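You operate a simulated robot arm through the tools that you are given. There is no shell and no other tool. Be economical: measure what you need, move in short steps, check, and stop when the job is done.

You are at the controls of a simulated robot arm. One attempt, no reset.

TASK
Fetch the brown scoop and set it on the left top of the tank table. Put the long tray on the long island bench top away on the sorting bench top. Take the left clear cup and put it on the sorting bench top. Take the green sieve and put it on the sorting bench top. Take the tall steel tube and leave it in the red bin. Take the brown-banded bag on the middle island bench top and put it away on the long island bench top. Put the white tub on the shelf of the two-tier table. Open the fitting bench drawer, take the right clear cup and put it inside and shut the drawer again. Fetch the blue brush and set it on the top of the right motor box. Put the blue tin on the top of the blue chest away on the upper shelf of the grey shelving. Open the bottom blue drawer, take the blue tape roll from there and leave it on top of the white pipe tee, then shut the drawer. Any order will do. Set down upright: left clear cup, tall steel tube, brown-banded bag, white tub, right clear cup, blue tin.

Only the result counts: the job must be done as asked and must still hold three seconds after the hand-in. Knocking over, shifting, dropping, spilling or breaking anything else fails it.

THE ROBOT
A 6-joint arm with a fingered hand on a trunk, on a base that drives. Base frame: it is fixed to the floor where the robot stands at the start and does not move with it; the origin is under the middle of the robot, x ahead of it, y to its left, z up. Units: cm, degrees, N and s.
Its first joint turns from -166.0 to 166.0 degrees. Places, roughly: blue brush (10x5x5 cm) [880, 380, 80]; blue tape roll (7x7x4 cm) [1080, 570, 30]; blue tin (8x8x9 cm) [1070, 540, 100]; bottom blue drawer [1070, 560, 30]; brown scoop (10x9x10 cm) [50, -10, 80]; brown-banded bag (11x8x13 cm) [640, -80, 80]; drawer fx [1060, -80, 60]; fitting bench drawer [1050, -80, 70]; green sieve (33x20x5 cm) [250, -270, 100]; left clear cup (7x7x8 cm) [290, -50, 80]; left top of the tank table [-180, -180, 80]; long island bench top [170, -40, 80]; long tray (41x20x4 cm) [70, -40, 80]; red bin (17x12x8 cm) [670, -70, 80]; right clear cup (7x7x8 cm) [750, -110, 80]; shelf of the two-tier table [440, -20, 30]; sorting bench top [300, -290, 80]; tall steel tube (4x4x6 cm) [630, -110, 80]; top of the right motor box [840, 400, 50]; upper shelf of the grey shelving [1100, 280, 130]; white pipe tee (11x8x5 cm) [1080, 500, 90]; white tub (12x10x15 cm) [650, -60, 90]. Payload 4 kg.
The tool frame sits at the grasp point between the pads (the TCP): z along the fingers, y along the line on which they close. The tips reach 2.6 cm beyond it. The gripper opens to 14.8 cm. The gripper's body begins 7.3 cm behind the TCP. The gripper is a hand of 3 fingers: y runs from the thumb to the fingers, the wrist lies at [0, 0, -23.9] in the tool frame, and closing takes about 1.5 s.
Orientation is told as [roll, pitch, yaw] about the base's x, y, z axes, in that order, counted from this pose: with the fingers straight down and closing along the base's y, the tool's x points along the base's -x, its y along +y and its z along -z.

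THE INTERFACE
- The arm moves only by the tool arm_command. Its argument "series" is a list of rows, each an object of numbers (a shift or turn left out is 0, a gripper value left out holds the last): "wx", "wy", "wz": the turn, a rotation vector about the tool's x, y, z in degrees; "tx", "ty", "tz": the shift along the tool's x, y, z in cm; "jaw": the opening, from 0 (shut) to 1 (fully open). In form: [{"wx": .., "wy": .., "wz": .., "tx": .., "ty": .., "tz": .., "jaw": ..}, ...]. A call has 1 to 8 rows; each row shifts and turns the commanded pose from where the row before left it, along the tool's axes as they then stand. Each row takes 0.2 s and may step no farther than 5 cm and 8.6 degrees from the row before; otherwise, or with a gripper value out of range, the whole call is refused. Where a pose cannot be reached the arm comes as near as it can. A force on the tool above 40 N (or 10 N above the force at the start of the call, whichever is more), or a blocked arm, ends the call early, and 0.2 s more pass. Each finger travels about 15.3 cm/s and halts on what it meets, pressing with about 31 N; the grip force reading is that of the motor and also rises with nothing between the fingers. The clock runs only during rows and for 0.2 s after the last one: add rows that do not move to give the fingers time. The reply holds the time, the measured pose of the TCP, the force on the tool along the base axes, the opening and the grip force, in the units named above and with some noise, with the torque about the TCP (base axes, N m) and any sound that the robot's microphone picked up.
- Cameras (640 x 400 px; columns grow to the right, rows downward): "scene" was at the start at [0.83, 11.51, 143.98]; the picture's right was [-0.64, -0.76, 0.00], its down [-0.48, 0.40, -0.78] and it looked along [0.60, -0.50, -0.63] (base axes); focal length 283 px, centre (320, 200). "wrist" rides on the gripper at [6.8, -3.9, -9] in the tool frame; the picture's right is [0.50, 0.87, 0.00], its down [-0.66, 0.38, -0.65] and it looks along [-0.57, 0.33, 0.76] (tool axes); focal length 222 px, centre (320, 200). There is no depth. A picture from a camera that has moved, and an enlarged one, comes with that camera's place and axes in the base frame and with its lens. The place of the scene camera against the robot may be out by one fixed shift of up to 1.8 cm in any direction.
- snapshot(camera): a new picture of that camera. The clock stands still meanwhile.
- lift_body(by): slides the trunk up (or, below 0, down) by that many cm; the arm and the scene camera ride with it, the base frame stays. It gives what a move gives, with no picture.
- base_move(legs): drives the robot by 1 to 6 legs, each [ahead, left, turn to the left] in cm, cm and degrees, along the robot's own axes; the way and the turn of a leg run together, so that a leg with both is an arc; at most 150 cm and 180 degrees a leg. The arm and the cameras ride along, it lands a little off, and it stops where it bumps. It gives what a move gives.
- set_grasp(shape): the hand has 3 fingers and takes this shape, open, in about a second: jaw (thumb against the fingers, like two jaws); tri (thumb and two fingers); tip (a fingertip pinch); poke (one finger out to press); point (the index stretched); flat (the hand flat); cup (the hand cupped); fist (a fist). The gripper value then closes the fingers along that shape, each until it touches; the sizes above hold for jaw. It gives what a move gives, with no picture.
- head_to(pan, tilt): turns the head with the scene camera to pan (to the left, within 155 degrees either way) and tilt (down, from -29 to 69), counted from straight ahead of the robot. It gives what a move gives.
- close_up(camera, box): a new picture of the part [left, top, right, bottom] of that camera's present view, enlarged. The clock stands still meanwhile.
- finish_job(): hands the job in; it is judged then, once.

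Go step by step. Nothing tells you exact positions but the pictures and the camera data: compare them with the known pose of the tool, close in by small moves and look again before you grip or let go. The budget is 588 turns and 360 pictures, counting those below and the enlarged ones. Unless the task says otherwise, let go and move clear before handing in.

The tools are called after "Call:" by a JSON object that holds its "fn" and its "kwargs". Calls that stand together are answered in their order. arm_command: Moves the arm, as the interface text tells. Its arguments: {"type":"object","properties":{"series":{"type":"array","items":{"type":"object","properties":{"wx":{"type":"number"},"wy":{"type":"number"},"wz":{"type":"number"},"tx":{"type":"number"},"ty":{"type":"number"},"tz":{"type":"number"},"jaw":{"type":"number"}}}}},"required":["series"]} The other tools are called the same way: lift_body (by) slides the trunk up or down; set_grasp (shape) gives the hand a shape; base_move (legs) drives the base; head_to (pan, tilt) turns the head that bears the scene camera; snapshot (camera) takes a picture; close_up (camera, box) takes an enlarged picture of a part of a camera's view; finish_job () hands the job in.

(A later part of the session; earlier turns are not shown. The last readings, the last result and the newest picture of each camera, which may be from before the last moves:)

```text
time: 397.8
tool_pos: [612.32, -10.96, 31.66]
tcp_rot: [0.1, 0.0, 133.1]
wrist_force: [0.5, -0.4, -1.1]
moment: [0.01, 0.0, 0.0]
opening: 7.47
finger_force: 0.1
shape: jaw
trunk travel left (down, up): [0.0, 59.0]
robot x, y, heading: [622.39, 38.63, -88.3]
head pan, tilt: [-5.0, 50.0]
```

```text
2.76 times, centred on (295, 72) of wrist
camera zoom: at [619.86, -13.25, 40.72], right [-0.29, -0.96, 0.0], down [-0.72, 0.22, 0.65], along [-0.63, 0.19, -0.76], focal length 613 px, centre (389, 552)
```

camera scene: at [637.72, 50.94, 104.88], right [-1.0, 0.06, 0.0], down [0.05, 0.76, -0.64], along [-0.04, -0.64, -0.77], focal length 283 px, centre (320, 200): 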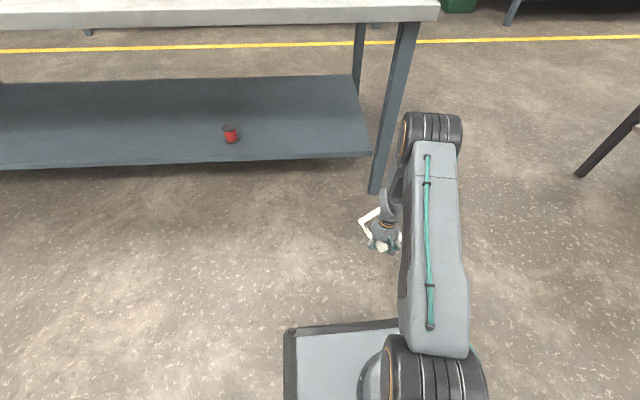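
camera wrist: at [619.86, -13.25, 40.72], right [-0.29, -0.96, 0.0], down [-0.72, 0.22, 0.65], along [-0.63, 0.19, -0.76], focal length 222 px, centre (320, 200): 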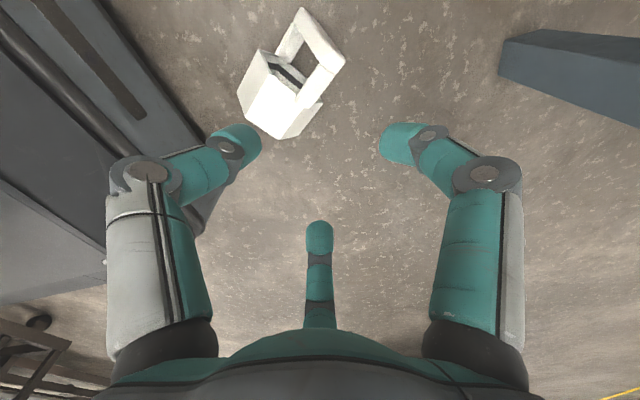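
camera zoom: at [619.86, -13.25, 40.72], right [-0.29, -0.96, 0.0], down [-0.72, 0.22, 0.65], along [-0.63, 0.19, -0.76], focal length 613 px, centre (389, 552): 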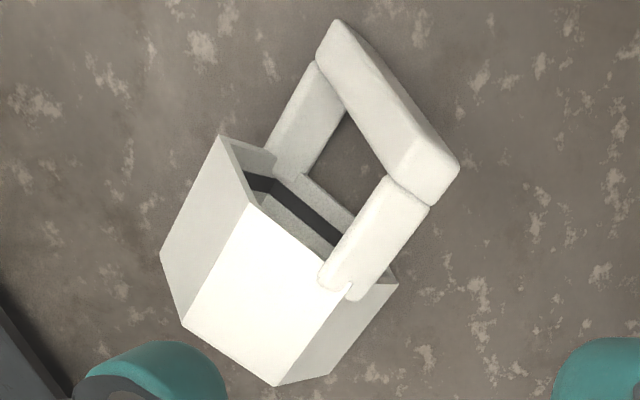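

Call:
{"fn": "arm_command", "kwargs": {"series": [{"wz": 6}, {"tz": 5}, {"tz": 5}, {"tz": 4}, {}]}}

Call:
{"fn": "snapshot", "kwargs": {"camera": "wrist"}}

```text
time: 399.0
tool_pos: [612.33, -11.02, 17.58]
tcp_rot: [0.1, 0.0, 127.2]
wrist_force: [-0.5, -0.2, 0.4]
moment: [0.0, -0.01, -0.03]
opening: 7.45
finger_force: 0.0
shape: jaw
trunk travel left (down, up): [0.0, 59.0]
robot x, y, heading: [622.02, 38.44, -88.4]
head pan, tilt: [-5.0, 50.0]
```

```text
188 pictures are left
camera wrist: at [619.55, -14.01, 26.63], right [-0.39, -0.92, 0.0], down [-0.7, 0.29, 0.65], along [-0.6, 0.25, -0.76], focal length 222 px, centre (320, 200)
```

wrist: 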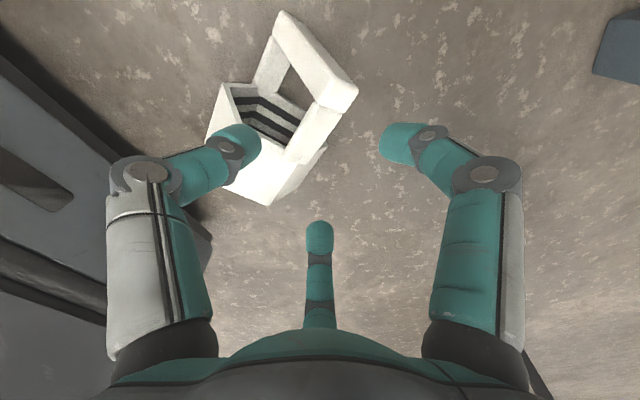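

Call:
{"fn": "arm_command", "kwargs": {"series": [{"tx": 0.5, "ty": -0.4}, {"tz": 3}, {"tz": 3}, {"tz": 2.2}, {}]}}

Call:
{"fn": "snapshot", "kwargs": {"camera": "wrist"}}

```text
time: 400.2
tool_pos: [612.9, -11.25, 9.48]
tcp_rot: [0.0, 0.0, 127.3]
wrist_force: [0.2, -0.3, -0.8]
moment: [-0.03, -0.02, 0.02]
opening: 7.47
finger_force: 0.0
shape: jaw
trunk travel left (down, up): [0.0, 59.0]
robot x, y, heading: [622.51, 38.22, -88.3]
head pan, tilt: [-5.0, 50.0]
```

```text
187 pictures are left
camera wrist: at [620.19, -14.2, 18.53], right [-0.39, -0.92, 0.0], down [-0.7, 0.29, 0.65], along [-0.6, 0.25, -0.76], focal length 222 px, centre (320, 200)
```

wrist: 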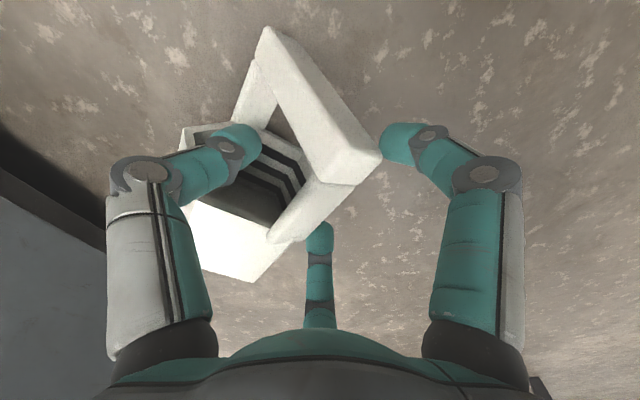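

Call:
{"fn": "arm_command", "kwargs": {"series": [{"jaw": 0.35}, {"jaw": 0.2}, {"jaw": 0.1}, {"jaw": 0}, {}, {}, {}]}}

Call:
{"fn": "snapshot", "kwargs": {"camera": "wrist"}}

```text
time: 401.8
tool_pos: [612.97, -11.15, 9.46]
tcp_rot: [0.0, 0.0, 127.3]
wrist_force: [-0.1, 0.4, 0.2]
moment: [-0.02, 0.0, 0.0]
opening: 0.0
finger_force: 31.0
shape: jaw
trunk travel left (down, up): [0.0, 59.0]
robot x, y, heading: [622.24, 38.16, -88.1]
head pan, tilt: [-5.0, 50.0]
```

```text
186 pictures are left
camera wrist: at [620.19, -14.19, 18.56], right [-0.39, -0.92, 0.0], down [-0.7, 0.29, 0.65], along [-0.6, 0.25, -0.76], focal length 222 px, centre (320, 200)
```

wrist: 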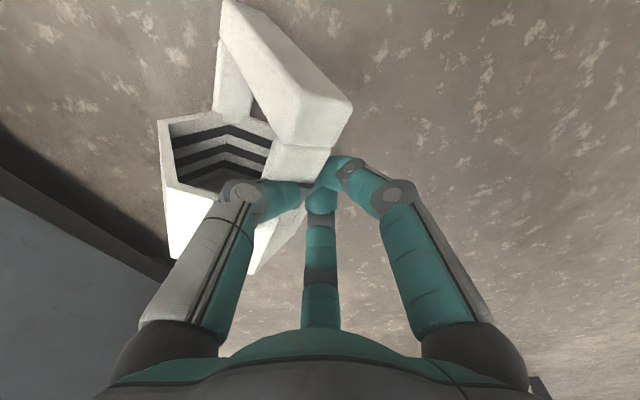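

The fingers closed fully – possibly around/below the leg. A small lift will show whether the tub hangs on the ring.

Call:
{"fn": "arm_command", "kwargs": {"series": [{"tz": -2}, {"tz": -3}, {"tz": -4}, {"tz": -4}, {}, {}]}}

Call:
{"fn": "snapshot", "kwargs": {"camera": "wrist"}}

```text
time: 403.2
tool_pos: [612.87, -11.19, 22.48]
tcp_rot: [0.1, 0.0, 127.3]
wrist_force: [0.7, -0.5, 1.0]
moment: [-0.02, -0.01, -0.01]
opening: 0.0
finger_force: 30.2
shape: jaw
trunk travel left (down, up): [0.0, 59.0]
robot x, y, heading: [622.15, 38.12, -88.3]
head pan, tilt: [-5.0, 50.0]
```

```text
185 pictures are left
camera wrist: at [620.11, -14.2, 31.53], right [-0.39, -0.92, 0.0], down [-0.7, 0.29, 0.65], along [-0.6, 0.25, -0.76], focal length 222 px, centre (320, 200)
```

wrist: 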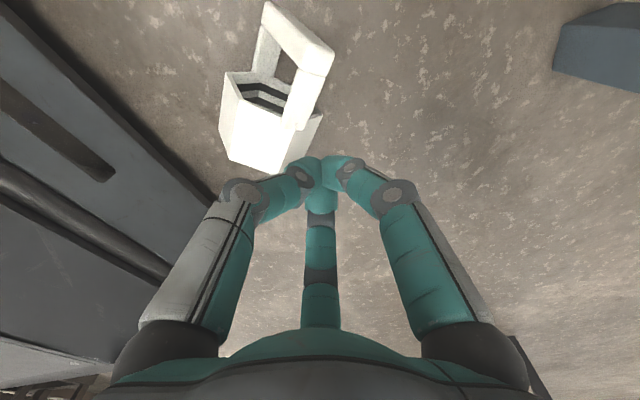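

Call:
{"fn": "close_up", "kwargs": {"camera": "scene", "box": [330, 200, 430, 290]}}

Call:
{"fn": "close_up", "kwargs": {"camera": "wrist", "box": [200, 0, 350, 190]}}

```text
4.44 times, centred on (380, 245) of scene
camera zoom: at [638.08, 37.89, 104.89], right [-1.0, 0.06, 0.0], down [0.05, 0.76, -0.64], along [-0.04, -0.64, -0.77], focal length 1258 px, centre (53, 0)
```

zoom: 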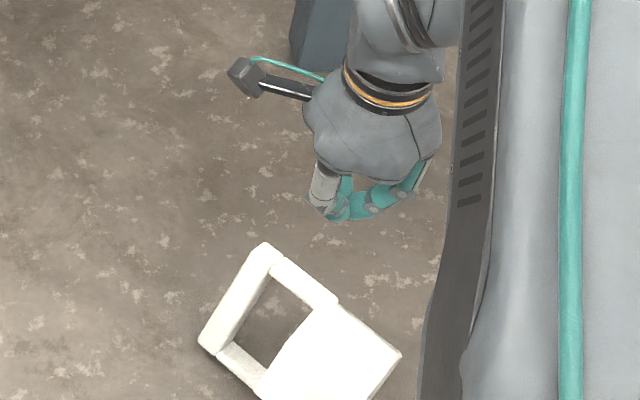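

```text
2.11 times, centred on (275, 95) of wrist
camera zoom: at [620.11, -14.2, 31.53], right [-0.39, -0.92, 0.0], down [-0.7, 0.29, 0.65], along [-0.6, 0.25, -0.76], focal length 468 px, centre (415, 421)
```

zoom: 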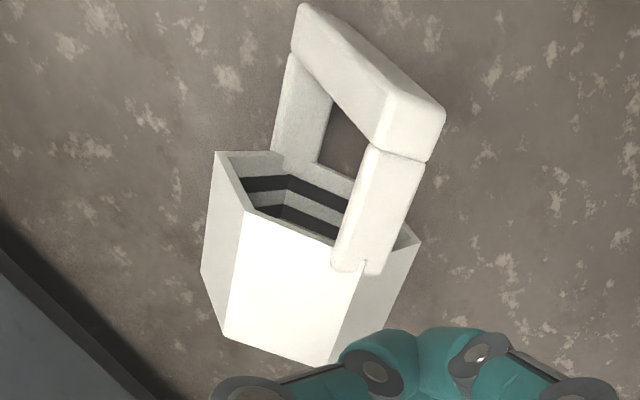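

Leg centre is lower than assumed (z≈8, mid (614.2,-10.2)). Retry deeper with a narrower opening.

Call:
{"fn": "arm_command", "kwargs": {"series": [{"wz": 3, "ty": -0.75, "jaw": 0.38}, {"tz": 4}, {"tz": 4}, {"tz": 3}, {}]}}

Call:
{"fn": "arm_command", "kwargs": {"series": [{"tz": 2}, {"tz": 1.4}, {"tz": 0.8}, {}]}}

Call:
{"fn": "snapshot", "kwargs": {"camera": "wrist"}}

```text
time: 404.4
tool_pos: [613.57, -10.8, 11.51]
tcp_rot: [0.1, 0.0, 124.3]
wrist_force: [0.3, -0.6, -0.5]
moment: [0.04, -0.03, -0.02]
opening: 5.57
finger_force: 0.1
shape: jaw
trunk travel left (down, up): [0.0, 59.0]
robot x, y, heading: [622.48, 38.13, -88.3]
head pan, tilt: [-5.0, 50.0]
```

```text
time: 405.4
tool_pos: [613.55, -10.71, 7.16]
tcp_rot: [0.1, 0.1, 124.3]
wrist_force: [-1.4, -1.9, 1.9]
moment: [-0.02, 0.1, 0.02]
opening: 5.64
finger_force: 0.0
shape: jaw
trunk travel left (down, up): [0.0, 59.0]
robot x, y, heading: [622.73, 37.97, -88.5]
head pan, tilt: [-5.0, 50.0]
```

```text
182 pictures are left
camera wrist: at [620.58, -14.12, 16.35], right [-0.43, -0.9, 0.0], down [-0.68, 0.33, 0.65], along [-0.59, 0.28, -0.76], focal length 222 px, centre (320, 200)
```

wrist: 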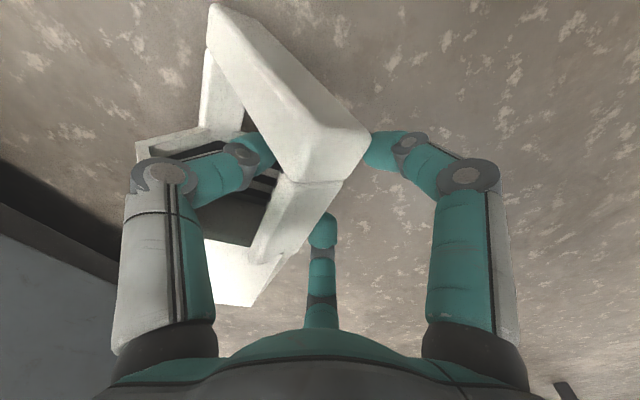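

Call:
{"fn": "arm_command", "kwargs": {"series": [{"jaw": 0.3}, {"jaw": 0.22}, {"jaw": 0.15}, {"jaw": 0.08}, {"jaw": 0}, {}, {}]}}

Call:
{"fn": "snapshot", "kwargs": {"camera": "wrist"}}

```text
time: 407.0
tool_pos: [613.47, -10.64, 7.18]
tcp_rot: [0.2, 0.0, 124.2]
wrist_force: [-0.7, -0.1, 0.3]
moment: [-0.05, 0.02, 0.0]
opening: 0.01
finger_force: 30.9
shape: jaw
trunk travel left (down, up): [0.0, 59.0]
robot x, y, heading: [622.1, 38.36, -88.5]
head pan, tilt: [-5.0, 50.0]
```

```text
181 pictures are left
camera wrist: at [620.59, -14.11, 16.36], right [-0.43, -0.9, 0.0], down [-0.68, 0.33, 0.65], along [-0.59, 0.28, -0.76], focal length 222 px, centre (320, 200)
```

wrist: 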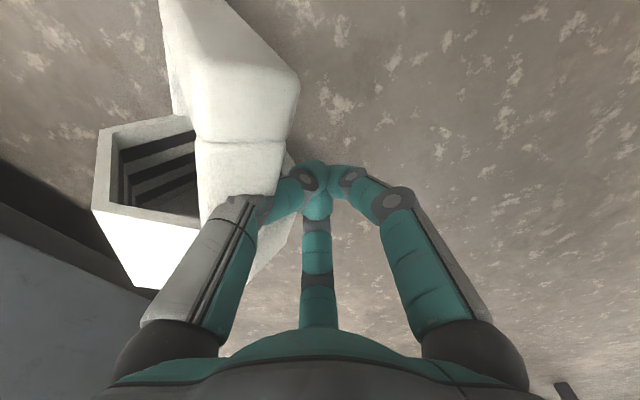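

Call:
{"fn": "arm_command", "kwargs": {"series": [{"tz": -2}, {"tz": -3}, {"tz": -3}, {}, {}]}}

Call:
{"fn": "snapshot", "kwargs": {"camera": "wrist"}}

```text
time: 408.2
tool_pos: [613.58, -10.81, 15.35]
tcp_rot: [0.2, 0.0, 124.3]
wrist_force: [0.4, 0.0, 0.3]
moment: [0.02, 0.02, 0.0]
opening: 0.01
finger_force: 31.2
shape: jaw
trunk travel left (down, up): [0.0, 59.0]
robot x, y, heading: [622.53, 38.41, -88.3]
head pan, tilt: [-5.0, 50.0]
```

```text
180 pictures are left
camera wrist: at [620.62, -14.16, 24.35], right [-0.43, -0.9, 0.0], down [-0.68, 0.33, 0.65], along [-0.59, 0.28, -0.76], focal length 222 px, centre (320, 200)
```

wrist: 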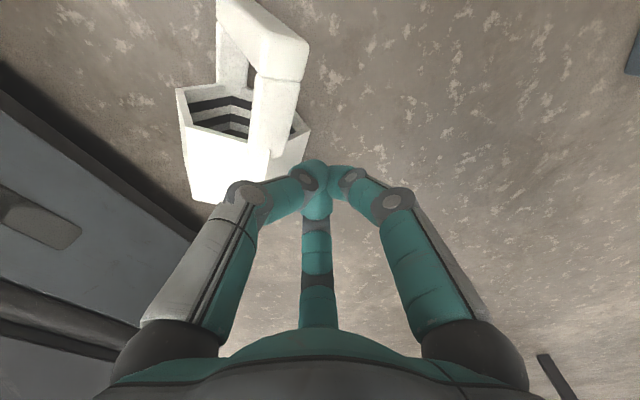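

Still not caught. Check whether the "flat" hand gives straight fingers usable as a bucket hook.

Call:
{"fn": "arm_command", "kwargs": {"series": [{"tz": -5}, {"tz": -5}, {"tz": -5}, {"tz": -5}]}}

Call:
{"fn": "set_grasp", "kwargs": {"shape": "flat"}}

Call:
{"fn": "close_up", "kwargs": {"camera": "scene", "box": [320, 150, 460, 290]}}

Call:
{"fn": "snapshot", "kwargs": {"camera": "wrist"}}

```text
time: 409.2
tool_pos: [613.33, -10.64, 35.23]
tcp_rot: [0.0, 0.1, 124.3]
wrist_force: [0.5, 0.5, -0.2]
moment: [-0.02, 0.01, -0.03]
opening: 0.01
finger_force: 30.9
shape: jaw
trunk travel left (down, up): [0.0, 59.0]
robot x, y, heading: [622.59, 38.34, -88.3]
head pan, tilt: [-5.0, 50.0]
```

```text
time: 410.1
tool_pos: [613.42, -10.63, 35.27]
tcp_rot: [0.1, -0.1, 124.3]
wrist_force: [-0.3, 0.7, -0.5]
moment: [0.05, -0.02, -0.02]
opening: 14.19
finger_force: 0.1
shape: flat
trunk travel left (down, up): [0.0, 59.0]
robot x, y, heading: [621.99, 38.11, -88.6]
head pan, tilt: [-5.0, 50.0]
```

```text
2.86 times, centred on (390, 220) of scene
camera zoom: at [638.08, 37.89, 104.88], right [-1.0, 0.06, 0.0], down [0.05, 0.76, -0.64], along [-0.04, -0.64, -0.77], focal length 809 px, centre (120, 143)
```

zoom: 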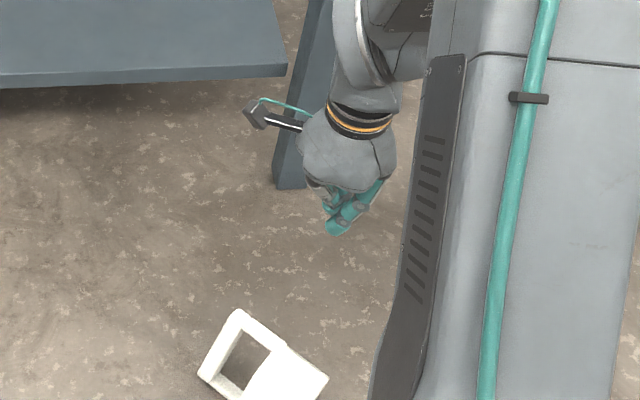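

```text
178 pictures are left
camera wrist: at [620.51, -14.07, 44.3], right [-0.43, -0.9, 0.0], down [-0.68, 0.33, 0.65], along [-0.59, 0.28, -0.76], focal length 222 px, centre (320, 200)
```

wrist: 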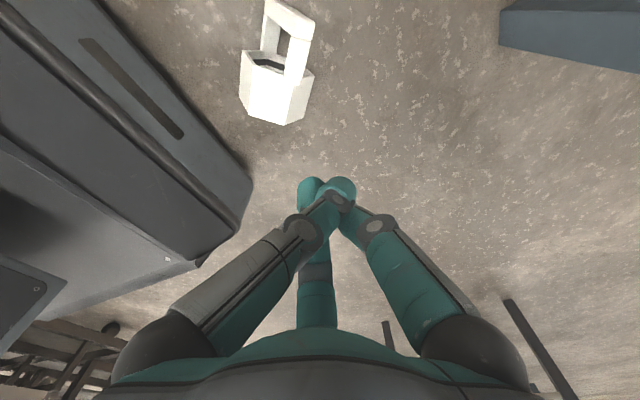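

The flat shape forms a slender beak that can go through the handle hole like a bucket hook. I reposition so I face along the handle's normal (heading ≈ -145°), hand flipped with the camera on top.

Call:
{"fn": "base_move", "kwargs": {"legs": [[0, 51, 0], [0, 0, -57]]}}

Call:
{"fn": "arm_command", "kwargs": {"series": [{"wz": 8}, {"wz": 8}, {"wz": 8}, {"wz": 8}, {}]}}

Call:
{"fn": "head_to", "kwargs": {"pan": 0, "tilt": 50}}

Call:
{"fn": "snapshot", "kwargs": {"camera": "scene"}}

Call:
{"fn": "snapshot", "kwargs": {"camera": "wrist"}}

```text
time: 415.6
tool_pos: [627.67, 20.44, 35.2]
tcp_rot: [0.0, 0.0, 67.4]
wrist_force: [-0.2, 1.0, 0.9]
moment: [0.01, -0.02, 0.01]
opening: 0.0
finger_force: 0.0
shape: flat
trunk travel left (down, up): [0.0, 59.0]
robot x, y, heading: [673.62, 39.79, -145.4]
head pan, tilt: [-5.0, 50.0]
```

```text
time: 416.8
tool_pos: [627.68, 20.36, 35.23]
tcp_rot: [0.1, 0.2, 35.3]
wrist_force: [-0.3, -0.6, 1.2]
moment: [0.01, -0.01, -0.01]
opening: 0.02
finger_force: 0.0
shape: flat
trunk travel left (down, up): [0.0, 59.0]
robot x, y, heading: [673.46, 39.71, -145.6]
head pan, tilt: [-5.0, 50.0]
```

```text
time: 417.5
tool_pos: [627.88, 20.4, 35.32]
tcp_rot: [0.2, 0.1, 35.4]
wrist_force: [-0.1, 0.1, -0.1]
moment: [-0.04, 0.03, 0.01]
opening: 0.0
finger_force: 0.1
shape: flat
trunk travel left (down, up): [0.0, 59.0]
robot x, y, heading: [673.23, 39.82, -145.2]
head pan, tilt: [0.0, 50.0]
```

```text
177 pictures are left
camera scene: at [681.53, 26.37, 104.88], right [-0.57, 0.82, 0.0], down [0.63, 0.44, -0.64], along [-0.53, -0.37, -0.77], focal length 283 px, centre (320, 200)
```

scene: 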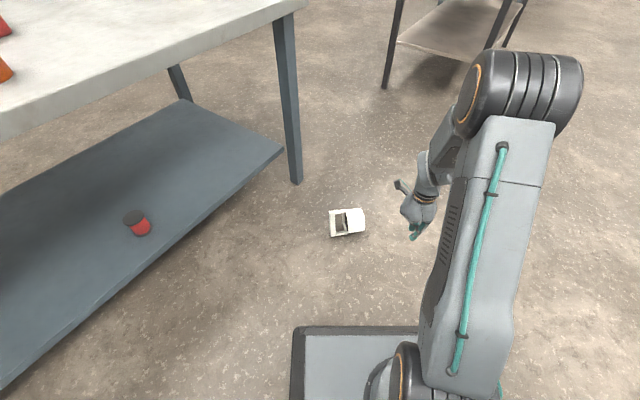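

```text
176 pictures are left
camera wrist: at [624.51, 13.25, 44.33], right [-0.91, 0.42, 0.0], down [0.32, 0.69, 0.65], along [0.27, 0.59, -0.76], focal length 222 px, centre (320, 200)
```

wrist: 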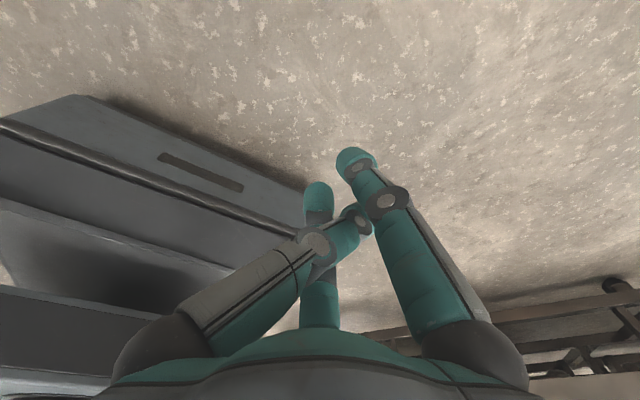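

Call:
{"fn": "close_up", "kwargs": {"camera": "scene", "box": [310, 190, 390, 250]}}

```text
6.67 times, centred on (350, 220) of scene
camera zoom: at [681.53, 26.37, 104.88], right [-0.57, 0.82, 0.0], down [0.63, 0.44, -0.64], along [-0.53, -0.37, -0.77], focal length 1887 px, centre (120, 67)
```

zoom: 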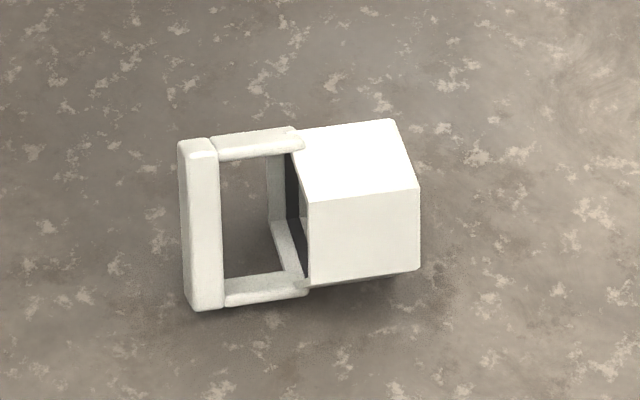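

Call:
{"fn": "base_move", "kwargs": {"legs": [[0, 17.5, 0], [6, 0, 0]]}}

Call:
{"fn": "arm_command", "kwargs": {"series": [{"wy": 8, "jaw": 1}, {"wy": 8}, {"wy": 8}, {"wy": 8}, {"wy": 8}, {"wy": 8}, {"wy": 7}, {}]}}

Call:
{"fn": "snapshot", "kwargs": {"camera": "wrist"}}

Call:
{"fn": "snapshot", "kwargs": {"camera": "scene"}}

```text
time: 419.6
tool_pos: [633.02, 2.33, 35.25]
tcp_rot: [0.1, 0.1, 35.6]
wrist_force: [-0.3, 0.8, 0.3]
moment: [0.01, 0.01, 0.05]
opening: 0.0
finger_force: 0.0
shape: flat
trunk travel left (down, up): [0.0, 59.0]
robot x, y, heading: [678.76, 21.83, -145.4]
head pan, tilt: [0.0, 50.0]
```

```text
time: 421.4
tool_pos: [631.06, 3.41, 34.69]
tcp_rot: [6.0, 50.0, 39.1]
wrist_force: [0.4, 0.0, -0.6]
moment: [0.03, -0.01, 0.02]
opening: 0.0
finger_force: 0.0
shape: flat
out of reach, approached as far as the arm can: row 2, 3, 4, 7
trunk travel left (down, up): [0.0, 59.0]
robot x, y, heading: [678.61, 22.19, -145.3]
head pan, tilt: [0.0, 50.0]
```

```text
174 pictures are left
camera wrist: at [635.87, 0.95, 45.41], right [-0.74, 0.51, 0.44], down [0.54, 0.84, -0.06], along [-0.4, 0.2, -0.9], focal length 222 px, centre (320, 200)
```

wrist: 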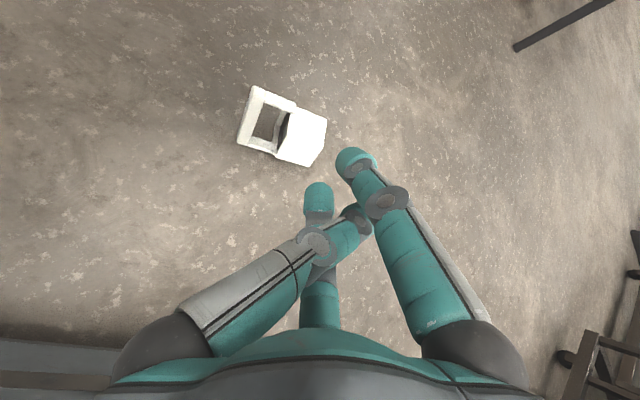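

```text
173 pictures are left
camera scene: at [686.8, 8.5, 104.89], right [-0.57, 0.82, 0.0], down [0.63, 0.44, -0.64], along [-0.53, -0.37, -0.77], focal length 283 px, centre (320, 200)
```

scene: 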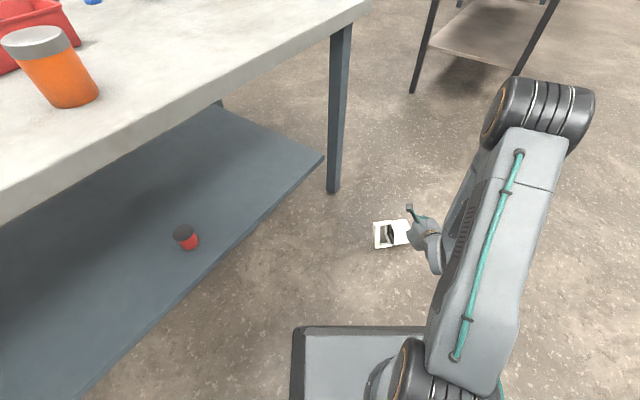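

Call:
{"fn": "arm_command", "kwargs": {"series": [{"tx": -2.05, "ty": -0.7, "tz": 3.87}, {"tx": -2.05, "ty": -0.7, "tz": 3.87}, {"tx": -2.05, "ty": -0.7, "tz": 3.87}, {"tx": -2.05, "ty": -0.7, "tz": 3.87}, {"tx": -2.05, "ty": -0.7, "tz": 3.87}, {}]}}

Call:
{"fn": "snapshot", "kwargs": {"camera": "wrist"}}

```text
time: 422.8
tool_pos: [625.36, -3.15, 14.24]
tcp_rot: [6.2, 50.0, 39.2]
wrist_force: [0.4, -0.5, -0.1]
moment: [-0.02, 0.0, 0.02]
opening: 0.0
finger_force: 0.2
shape: flat
trunk travel left (down, up): [0.0, 59.0]
robot x, y, heading: [678.37, 21.65, -145.0]
head pan, tilt: [0.0, 50.0]
```

```text
172 pictures are left
camera wrist: at [630.21, -5.58, 24.9], right [-0.74, 0.51, 0.44], down [0.54, 0.84, -0.06], along [-0.4, 0.2, -0.89], focal length 222 px, centre (320, 200)
```

wrist: 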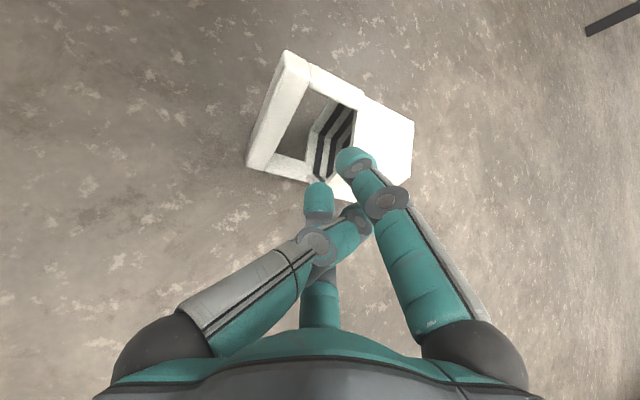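

Call:
{"fn": "arm_command", "kwargs": {"series": [{"tx": -2.5, "ty": -3.1}, {"tz": 3}, {}]}}

Call:
{"fn": "snapshot", "kwargs": {"camera": "wrist"}}

Call:
{"fn": "close_up", "kwargs": {"camera": "scene", "box": [340, 190, 460, 290]}}

```text
time: 423.6
tool_pos: [626.49, -6.01, 10.01]
tcp_rot: [6.2, 50.1, 39.1]
wrist_force: [-0.3, 0.3, -0.3]
moment: [0.04, -0.03, -0.02]
opening: 0.0
finger_force: 0.2
shape: flat
trunk travel left (down, up): [0.0, 59.0]
robot x, y, heading: [678.91, 21.67, -145.1]
head pan, tilt: [0.0, 50.0]
```

```text
171 pictures are left
camera wrist: at [631.24, -8.3, 20.8], right [-0.74, 0.51, 0.44], down [0.54, 0.84, -0.06], along [-0.4, 0.2, -0.89], focal length 222 px, centre (320, 200)
```

wrist: 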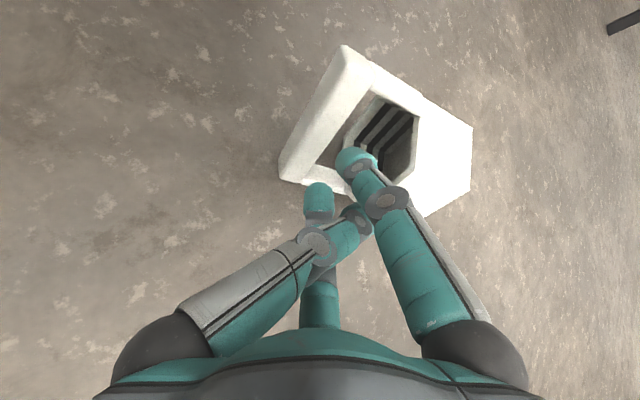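

```text
4.00 times, centred on (400, 240) of scene
camera zoom: at [686.8, 8.5, 104.88], right [-0.57, 0.82, 0.0], down [0.63, 0.44, -0.64], along [-0.53, -0.37, -0.77], focal length 1132 px, centre (0, 40)
```

zoom: 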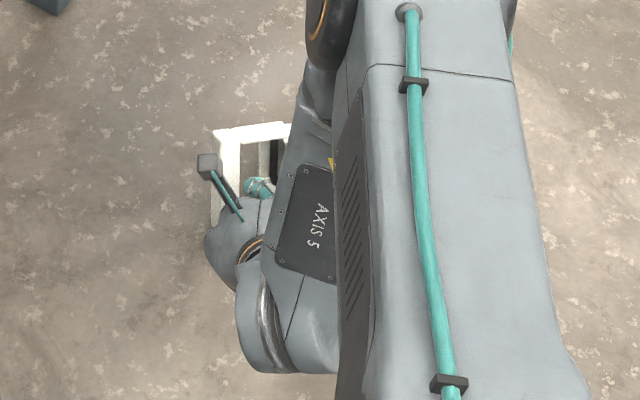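

Call:
{"fn": "arm_command", "kwargs": {"series": [{"tx": 1.1, "ty": -1.2}, {"tz": 2}, {"tz": 1.7}, {"tz": 1.5}, {}]}}

Call:
{"fn": "snapshot", "kwargs": {"camera": "wrist"}}

```text
time: 424.8
tool_pos: [623.01, -9.34, 7.59]
tcp_rot: [6.2, 50.1, 39.1]
wrist_force: [0.0, -0.1, -0.5]
moment: [-0.01, 0.0, -0.02]
opening: 0.0
finger_force: 0.1
shape: flat
trunk travel left (down, up): [0.0, 59.0]
robot x, y, heading: [678.87, 22.04, -145.1]
head pan, tilt: [0.0, 50.0]
```

```text
169 pictures are left
camera wrist: at [627.93, -11.72, 18.31], right [-0.74, 0.51, 0.44], down [0.54, 0.84, -0.06], along [-0.4, 0.2, -0.89], focal length 222 px, centre (320, 200)
```

wrist: 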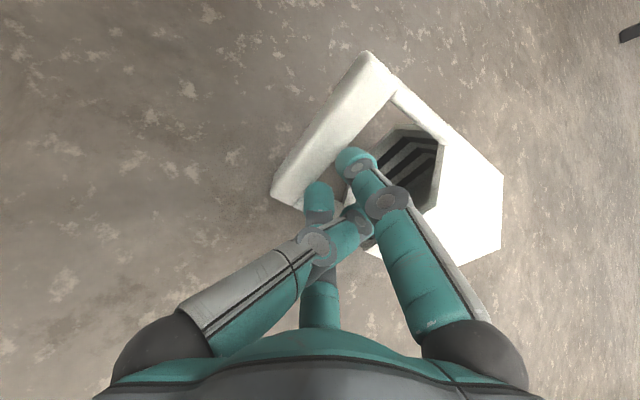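

I now change plan slightly: from this side I can grip the handle bar itself (thumb outside, two fingers in the hole), then spin the hand to bring the tub upright. Retreat and switch to jaw.

Call:
{"fn": "arm_command", "kwargs": {"series": [{"tz": -4}, {"tz": -4}, {"tz": -3}]}}

Call:
{"fn": "set_grasp", "kwargs": {"shape": "jaw"}}

Call:
{"fn": "arm_command", "kwargs": {"series": [{"wy": -8, "wx": 3, "jaw": 0.33}, {"wy": -4, "wx": 3}, {}, {}]}}

Call:
{"fn": "snapshot", "kwargs": {"camera": "wrist"}}

```text
time: 425.6
tool_pos: [630.34, -4.89, 14.8]
tcp_rot: [6.1, 50.0, 39.2]
wrist_force: [0.3, -0.5, -0.1]
moment: [0.01, 0.01, 0.0]
opening: 0.01
finger_force: 0.1
shape: flat
trunk travel left (down, up): [0.0, 59.0]
robot x, y, heading: [678.64, 21.62, -144.9]
head pan, tilt: [0.0, 50.0]
```

```text
time: 426.4
tool_pos: [630.29, -5.07, 14.71]
tcp_rot: [6.2, 50.1, 39.1]
wrist_force: [-0.3, -0.2, 0.5]
moment: [-0.04, 0.05, 0.01]
opening: 14.8
finger_force: 0.1
shape: jaw
trunk travel left (down, up): [0.0, 59.0]
robot x, y, heading: [679.0, 21.95, -145.2]
head pan, tilt: [0.0, 50.0]
```

```text
time: 427.4
tool_pos: [630.29, -4.95, 14.75]
tcp_rot: [-0.5, 38.1, 38.2]
wrist_force: [0.4, 0.5, 0.4]
moment: [0.01, 0.01, -0.03]
opening: 4.94
finger_force: 0.1
shape: jaw
trunk travel left (down, up): [0.0, 59.0]
robot x, y, heading: [678.95, 21.93, -145.0]
head pan, tilt: [0.0, 50.0]
```

```text
168 pictures are left
camera wrist: at [632.92, -7.84, 26.02], right [-0.85, 0.43, 0.3], down [0.48, 0.87, 0.11], along [-0.21, 0.24, -0.95], focal length 222 px, centre (320, 200)
```

wrist: 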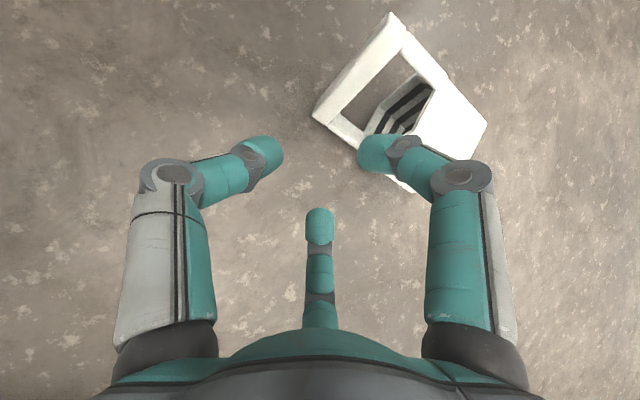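

Call:
{"fn": "arm_command", "kwargs": {"series": [{"tx": 2.2, "ty": 0.85, "tz": 3}, {"tx": 2.25, "ty": 0.82, "tz": 3}, {"tz": 3}, {}]}}

Call:
{"fn": "snapshot", "kwargs": {"camera": "wrist"}}

```text
time: 428.4
tool_pos: [622.2, -9.5, 10.22]
tcp_rot: [-0.4, 38.0, 38.2]
wrist_force: [0.3, 0.9, -0.1]
moment: [0.02, 0.02, 0.01]
opening: 4.94
finger_force: 0.1
shape: jaw
trunk travel left (down, up): [0.0, 59.0]
robot x, y, heading: [679.0, 21.71, -145.0]
head pan, tilt: [0.0, 50.0]
```

```text
167 pictures are left
camera wrist: at [624.89, -12.31, 21.65], right [-0.85, 0.43, 0.3], down [0.48, 0.87, 0.11], along [-0.21, 0.24, -0.95], focal length 222 px, centre (320, 200)
```

wrist: 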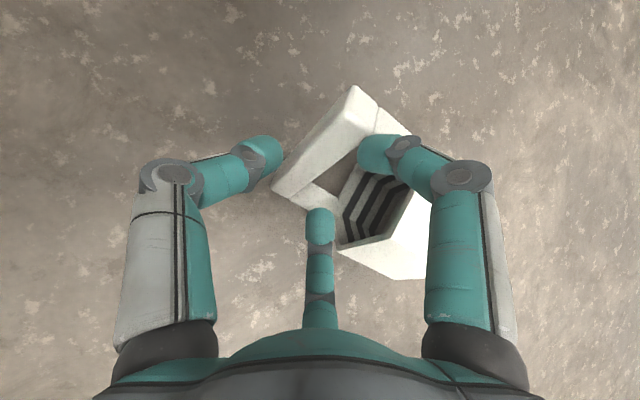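

Call:
{"fn": "arm_command", "kwargs": {"series": [{"tx": -1.3, "ty": 1.0}, {"tz": 2}, {"tz": 2}, {"tz": 1.2}, {}]}}

Call:
{"fn": "snapshot", "kwargs": {"camera": "wrist"}}

```text
time: 429.6
tool_pos: [619.81, -9.84, 5.42]
tcp_rot: [-0.5, 38.0, 38.1]
wrist_force: [0.5, 0.0, 0.9]
moment: [-0.02, 0.02, 0.01]
opening: 4.94
finger_force: 0.0
shape: jaw
trunk travel left (down, up): [0.0, 59.0]
robot x, y, heading: [678.54, 21.71, -145.1]
head pan, tilt: [0.0, 50.0]
```

```text
166 pictures are left
camera wrist: at [622.51, -12.78, 16.74], right [-0.85, 0.43, 0.3], down [0.48, 0.87, 0.11], along [-0.21, 0.24, -0.95], focal length 222 px, centre (320, 200)
```

wrist: 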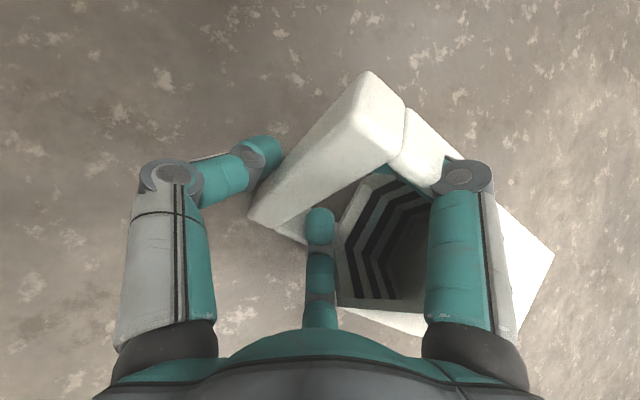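

Bar lies between thumb and fingers. Close.

Call:
{"fn": "arm_command", "kwargs": {"series": [{"jaw": 0.25}, {"jaw": 0.15}, {"jaw": 0}, {}, {}, {}]}}

Call:
{"fn": "snapshot", "kwargs": {"camera": "wrist"}}

```text
time: 431.1
tool_pos: [619.91, -10.02, 5.51]
tcp_rot: [-0.5, 38.1, 38.0]
wrist_force: [1.9, -0.5, 4.6]
moment: [-0.11, -0.08, 0.0]
opening: 2.06
finger_force: 30.5
shape: jaw
trunk travel left (down, up): [0.0, 59.0]
robot x, y, heading: [678.67, 21.86, -145.0]
head pan, tilt: [0.0, 50.0]
```

```text
165 pictures are left
camera wrist: at [622.51, -12.79, 16.79], right [-0.85, 0.43, 0.3], down [0.48, 0.87, 0.11], along [-0.22, 0.24, -0.95], focal length 222 px, centre (320, 200)
```

wrist: 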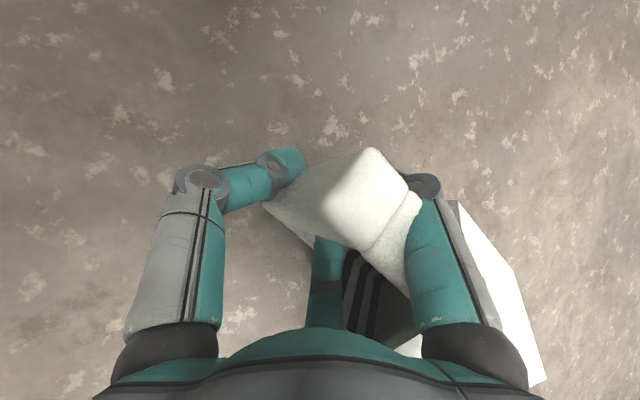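

Call:
{"fn": "arm_command", "kwargs": {"series": [{"tx": 1.2, "tz": -1.6}, {"tx": 2.4, "tz": -3.2}, {"tx": 2.4, "tz": -3.2}, {"tx": 2.4, "tz": -3.2}, {"tx": 2.4, "tz": -3.2}, {}]}}

Call:
{"fn": "snapshot", "kwargs": {"camera": "wrist"}}

Call:
{"fn": "snapshot", "kwargs": {"camera": "scene"}}

```text
time: 432.4
tool_pos: [620.13, -9.6, 23.37]
tcp_rot: [-0.5, 38.0, 38.0]
wrist_force: [-0.4, -0.4, 1.3]
moment: [-0.02, -0.02, 0.01]
opening: 1.24
finger_force: 31.3
shape: jaw
trunk travel left (down, up): [0.0, 59.0]
robot x, y, heading: [678.76, 21.74, -145.0]
head pan, tilt: [0.0, 50.0]
```

```text
164 pictures are left
camera wrist: at [622.74, -12.37, 34.74], right [-0.85, 0.43, 0.3], down [0.48, 0.87, 0.11], along [-0.21, 0.24, -0.95], focal length 222 px, centre (320, 200)
```

wrist: 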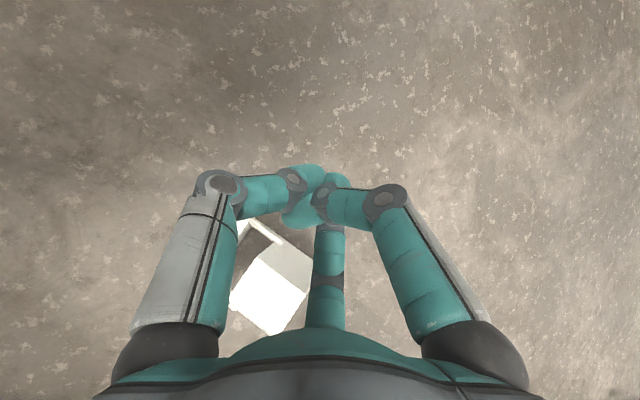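

```text
163 pictures are left
camera scene: at [686.8, 8.5, 104.88], right [-0.57, 0.82, 0.0], down [0.63, 0.44, -0.64], along [-0.53, -0.37, -0.77], focal length 283 px, centre (320, 200)
```

scene: 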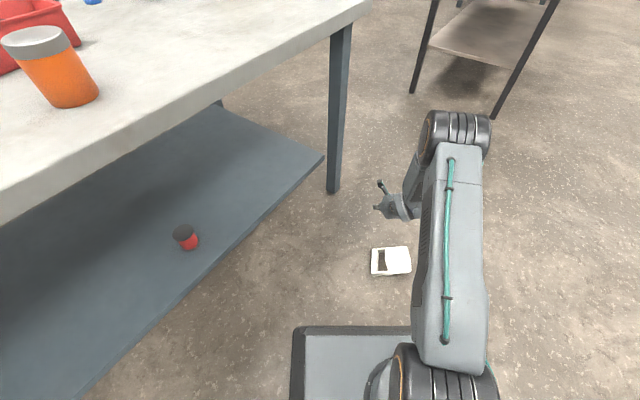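

Call:
{"fn": "close_up", "kwargs": {"camera": "scene", "box": [350, 230, 430, 290]}}

```text
6.67 times, centred on (390, 260) of scene
camera zoom: at [686.8, 8.5, 104.88], right [-0.57, 0.82, 0.0], down [0.63, 0.44, -0.64], along [-0.53, -0.37, -0.77], focal length 1887 px, centre (-147, -200)
```

zoom: 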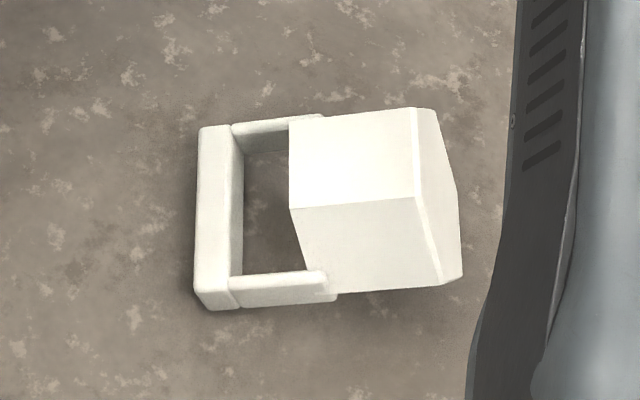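

It slipped, but the tub has now rolled with its handle plane horizontal: the near leg (toward me) is a clean 1.3 cm strip at about (634.8,0.2), z≈5. I bring the tool vertical, turn it, and pinch that leg with the thumb in the hole.

Call:
{"fn": "arm_command", "kwargs": {"series": [{"wy": -8, "jaw": 0.4}, {"wy": -8}, {"wy": -8}, {"wy": -8}, {"wy": -6}, {"wz": 8.5}, {"wz": 8.5}, {"wz": 8.5}]}}

Call:
{"fn": "arm_command", "kwargs": {"series": [{"wz": 8.5}, {"wz": 8.5}, {"wz": 8.5}, {"wz": 8.5}, {"wz": 8.5}, {"wz": 8.5}, {"wz": 8.5}, {"wz": 8.5}]}}

Call:
{"fn": "snapshot", "kwargs": {"camera": "wrist"}}

```text
time: 434.2
tool_pos: [620.18, -8.59, 22.9]
tcp_rot: [-5.1, 15.8, 11.6]
wrist_force: [-0.2, -0.5, -1.0]
moment: [0.0, 0.0, 0.02]
opening: 5.89
finger_force: 0.1
shape: jaw
out of reach, approached as far as the arm can: row 2, 3, 4, 5, 6
trunk travel left (down, up): [0.0, 59.0]
robot x, y, heading: [678.77, 22.06, -145.0]
head pan, tilt: [0.0, 50.0]
```

```text
time: 436.1
tool_pos: [620.2, -8.64, 22.9]
tcp_rot: [-16.5, 1.2, -56.0]
wrist_force: [-0.1, -0.2, 0.0]
moment: [0.0, -0.04, 0.0]
opening: 5.91
finger_force: 0.1
shape: jaw
trunk travel left (down, up): [0.0, 59.0]
robot x, y, heading: [678.89, 21.8, -145.1]
head pan, tilt: [0.0, 50.0]
```

```text
161 pictures are left
camera wrist: at [615.6, -3.85, 32.91], right [0.41, 0.88, -0.23], down [0.83, -0.25, 0.51], along [0.39, -0.4, -0.83], focal length 222 px, centre (320, 200)
```

wrist: 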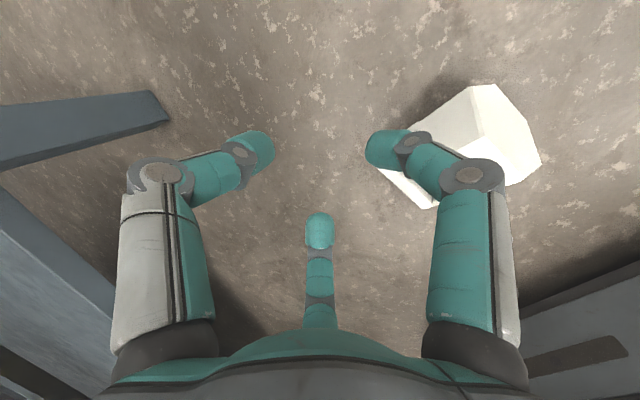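

Call:
{"fn": "arm_command", "kwargs": {"series": [{"wx": -8, "ty": 3}, {"wx": -8, "ty": 3}, {"ty": 4}, {"ty": 4}, {"ty": 3}, {}]}}

Call:
{"fn": "snapshot", "kwargs": {"camera": "wrist"}}

```text
time: 437.4
tool_pos: [634.01, 1.05, 21.59]
tcp_rot: [-0.6, 0.8, -55.9]
wrist_force: [-0.4, 0.0, 0.7]
moment: [-0.01, 0.01, 0.03]
opening: 5.91
finger_force: 0.1
shape: jaw
trunk travel left (down, up): [0.0, 59.0]
robot x, y, heading: [678.43, 21.47, -145.3]
head pan, tilt: [0.0, 50.0]
```

```text
160 pictures are left
camera wrist: at [627.19, 4.24, 30.77], right [0.44, 0.9, 0.0], down [0.69, -0.33, 0.64], along [0.58, -0.28, -0.77], focal length 222 px, centre (320, 200)
```

wrist: 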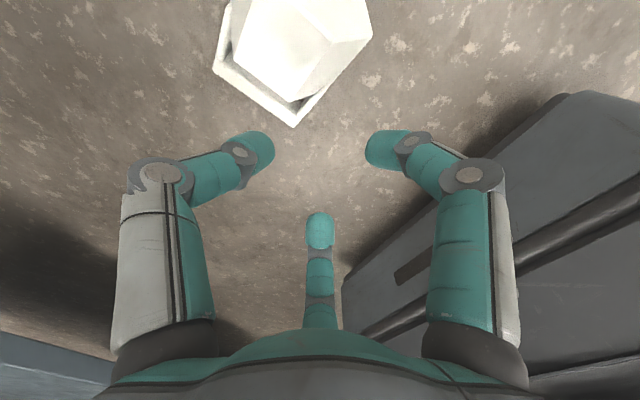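

Call:
{"fn": "close_up", "kwargs": {"camera": "wrist", "box": [200, 0, 400, 140]}}

Call:
{"fn": "close_up", "kwargs": {"camera": "scene", "box": [350, 220, 450, 300]}}

```text
2.86 times, centred on (300, 70) of wrist
camera zoom: at [627.19, 4.24, 30.77], right [0.44, 0.9, 0.0], down [0.69, -0.33, 0.64], along [0.58, -0.28, -0.77], focal length 635 px, centre (377, 571)
```

zoom: 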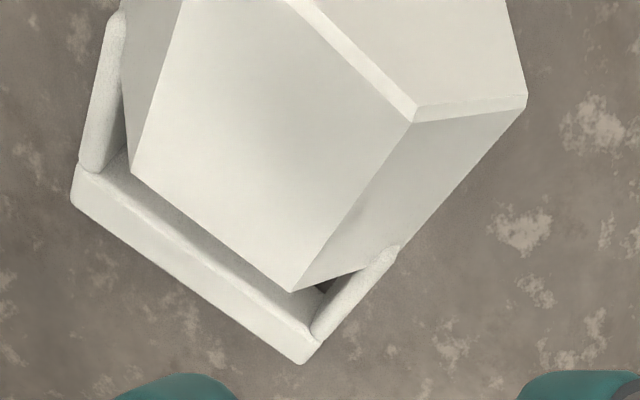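

```text
5.00 times, centred on (400, 260) of scene
camera zoom: at [686.8, 8.5, 104.88], right [-0.57, 0.82, 0.0], down [0.63, 0.44, -0.64], along [-0.53, -0.37, -0.77], focal length 1415 px, centre (-80, -100)
```

zoom: 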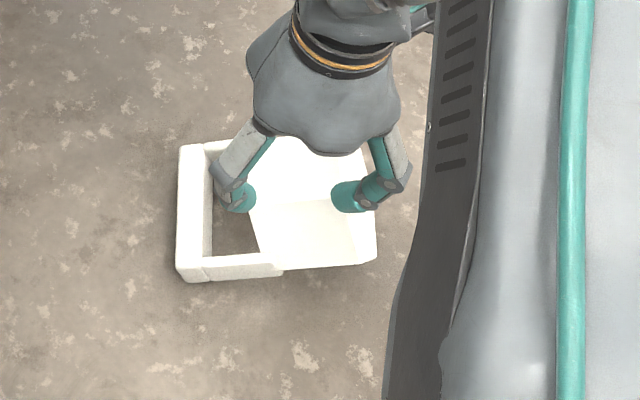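

The hole is shadowed by the tilted rim, so I lean the hand 18° along the tub's axis and come in perpendicular to it.

Call:
{"fn": "arm_command", "kwargs": {"series": [{"wy": 8.5, "jaw": 0.31}, {"wy": 8.5}, {"tx": -3, "tz": 2}, {"tx": -2.8, "tz": 1.8}, {}]}}

Call:
{"fn": "snapshot", "kwargs": {"camera": "wrist"}}

```text
time: 438.6
tool_pos: [633.52, -4.27, 19.3]
tcp_rot: [-0.6, 0.5, -53.8]
wrist_force: [-0.5, 0.2, 0.5]
moment: [-0.02, -0.02, -0.01]
opening: 4.63
finger_force: 0.1
shape: jaw
out of reach, approached as far as the arm can: row 1, 2
trunk travel left (down, up): [0.0, 59.0]
robot x, y, heading: [678.59, 22.0, -145.4]
head pan, tilt: [0.0, 50.0]
```

```text
157 pictures are left
camera wrist: at [626.58, -1.09, 28.56], right [0.4, 0.92, 0.0], down [0.7, -0.31, 0.64], along [0.59, -0.26, -0.77], focal length 222 px, centre (320, 200)
```

wrist: 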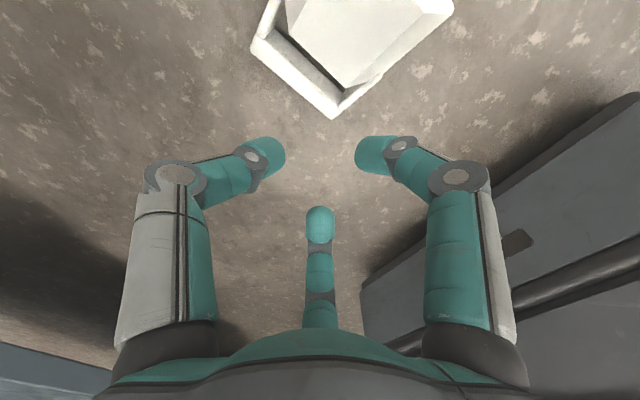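

Call:
{"fn": "arm_command", "kwargs": {"series": [{"tz": -5}, {"tz": -5}, {"tz": -5}, {"ty": 4}]}}

Call:
{"fn": "base_move", "kwargs": {"legs": [[0, -58, 0], [48, 0, 0], [0, 0, 88]]}}

Call:
{"fn": "snapshot", "kwargs": {"camera": "scene"}}

```text
time: 439.6
tool_pos: [637.24, -1.95, 34.25]
tcp_rot: [-0.6, 0.9, -53.9]
wrist_force: [0.7, -0.3, 0.3]
moment: [0.01, 0.0, 0.0]
opening: 4.63
finger_force: 0.0
shape: jaw
trunk travel left (down, up): [0.0, 59.0]
robot x, y, heading: [678.82, 21.73, -144.8]
head pan, tilt: [0.0, 50.0]
```

```text
time: 449.1
tool_pos: [628.62, -0.68, 34.26]
tcp_rot: [-0.6, 0.8, 34.3]
wrist_force: [0.7, -0.1, -0.5]
moment: [-0.03, -0.02, 0.03]
opening: 4.63
finger_force: 0.0
shape: jaw
trunk travel left (down, up): [0.0, 59.0]
robot x, y, heading: [606.34, 41.58, -56.6]
head pan, tilt: [0.0, 50.0]
```

```text
156 pictures are left
camera scene: at [620.9, 49.9, 104.88], right [-0.84, -0.55, 0.0], down [-0.42, 0.64, -0.64], along [0.35, -0.54, -0.77], focal length 283 px, centre (320, 200)
```

scene: 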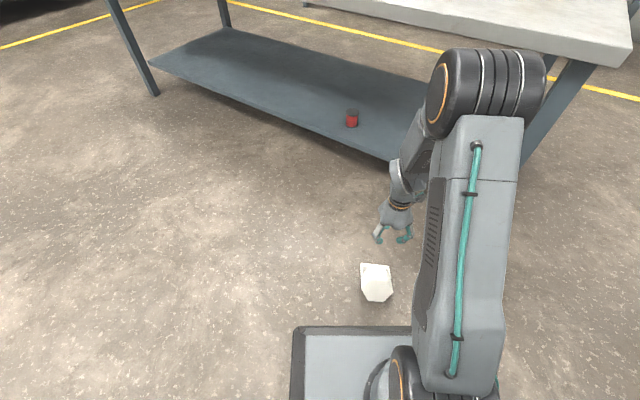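

Call:
{"fn": "arm_command", "kwargs": {"series": [{"wz": 8.5}, {"wz": 8.5}, {"wz": 8.5}, {"wz": 8.5}, {"wz": 8.5}, {"wz": 8.5}, {"wz": 8.5}, {"wz": 8.5}]}}

Call:
{"fn": "arm_command", "kwargs": {"series": [{"wz": 8.5}, {"wz": 8.5}, {"wz": 6}, {"wy": 8.5}, {"wy": 8.5}, {"ty": 4}, {"tz": 4}, {}]}}

Call:
{"fn": "snapshot", "kwargs": {"camera": "wrist"}}

```text
time: 450.9
tool_pos: [621.01, 2.03, 28.99]
tcp_rot: [2.6, -4.7, -32.4]
wrist_force: [0.6, 0.1, -0.5]
moment: [0.0, -0.01, -0.03]
opening: 4.62
finger_force: 0.1
shape: jaw
out of reach, approached as far as the arm can: row 1, 2, 3, 4, 5, 6, 7, 8
trunk travel left (down, up): [0.0, 59.0]
robot x, y, heading: [605.75, 41.91, -56.8]
head pan, tilt: [0.0, 50.0]
```

```text
time: 452.5
tool_pos: [621.53, 14.48, 20.56]
tcp_rot: [5.0, 13.3, -51.8]
wrist_force: [10.5, -17.0, -5.8]
moment: [0.45, 0.4, -0.44]
opening: 4.17
finger_force: 0.1
shape: jaw
out of reach, approached as far as the arm can: row 1, 2, 4, 5, 7
trunk travel left (down, up): [0.0, 59.0]
robot x, y, heading: [606.36, 41.92, -56.6]
head pan, tilt: [0.0, 50.0]
stopped in row 7: the force on the tool passed its limit (the readings are from after the stop); the commanded pose is now the measured one
```

```text
155 pictures are left
camera wrist: at [615.01, 15.22, 30.57], right [0.39, 0.9, 0.19], down [0.74, -0.43, 0.52], along [0.55, -0.06, -0.84], focal length 222 px, centre (320, 200)
```

wrist: 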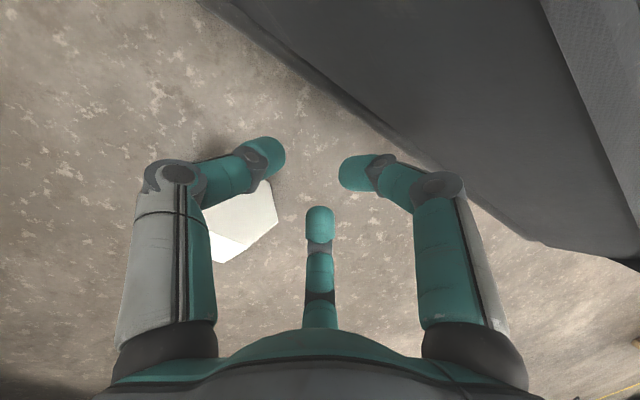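

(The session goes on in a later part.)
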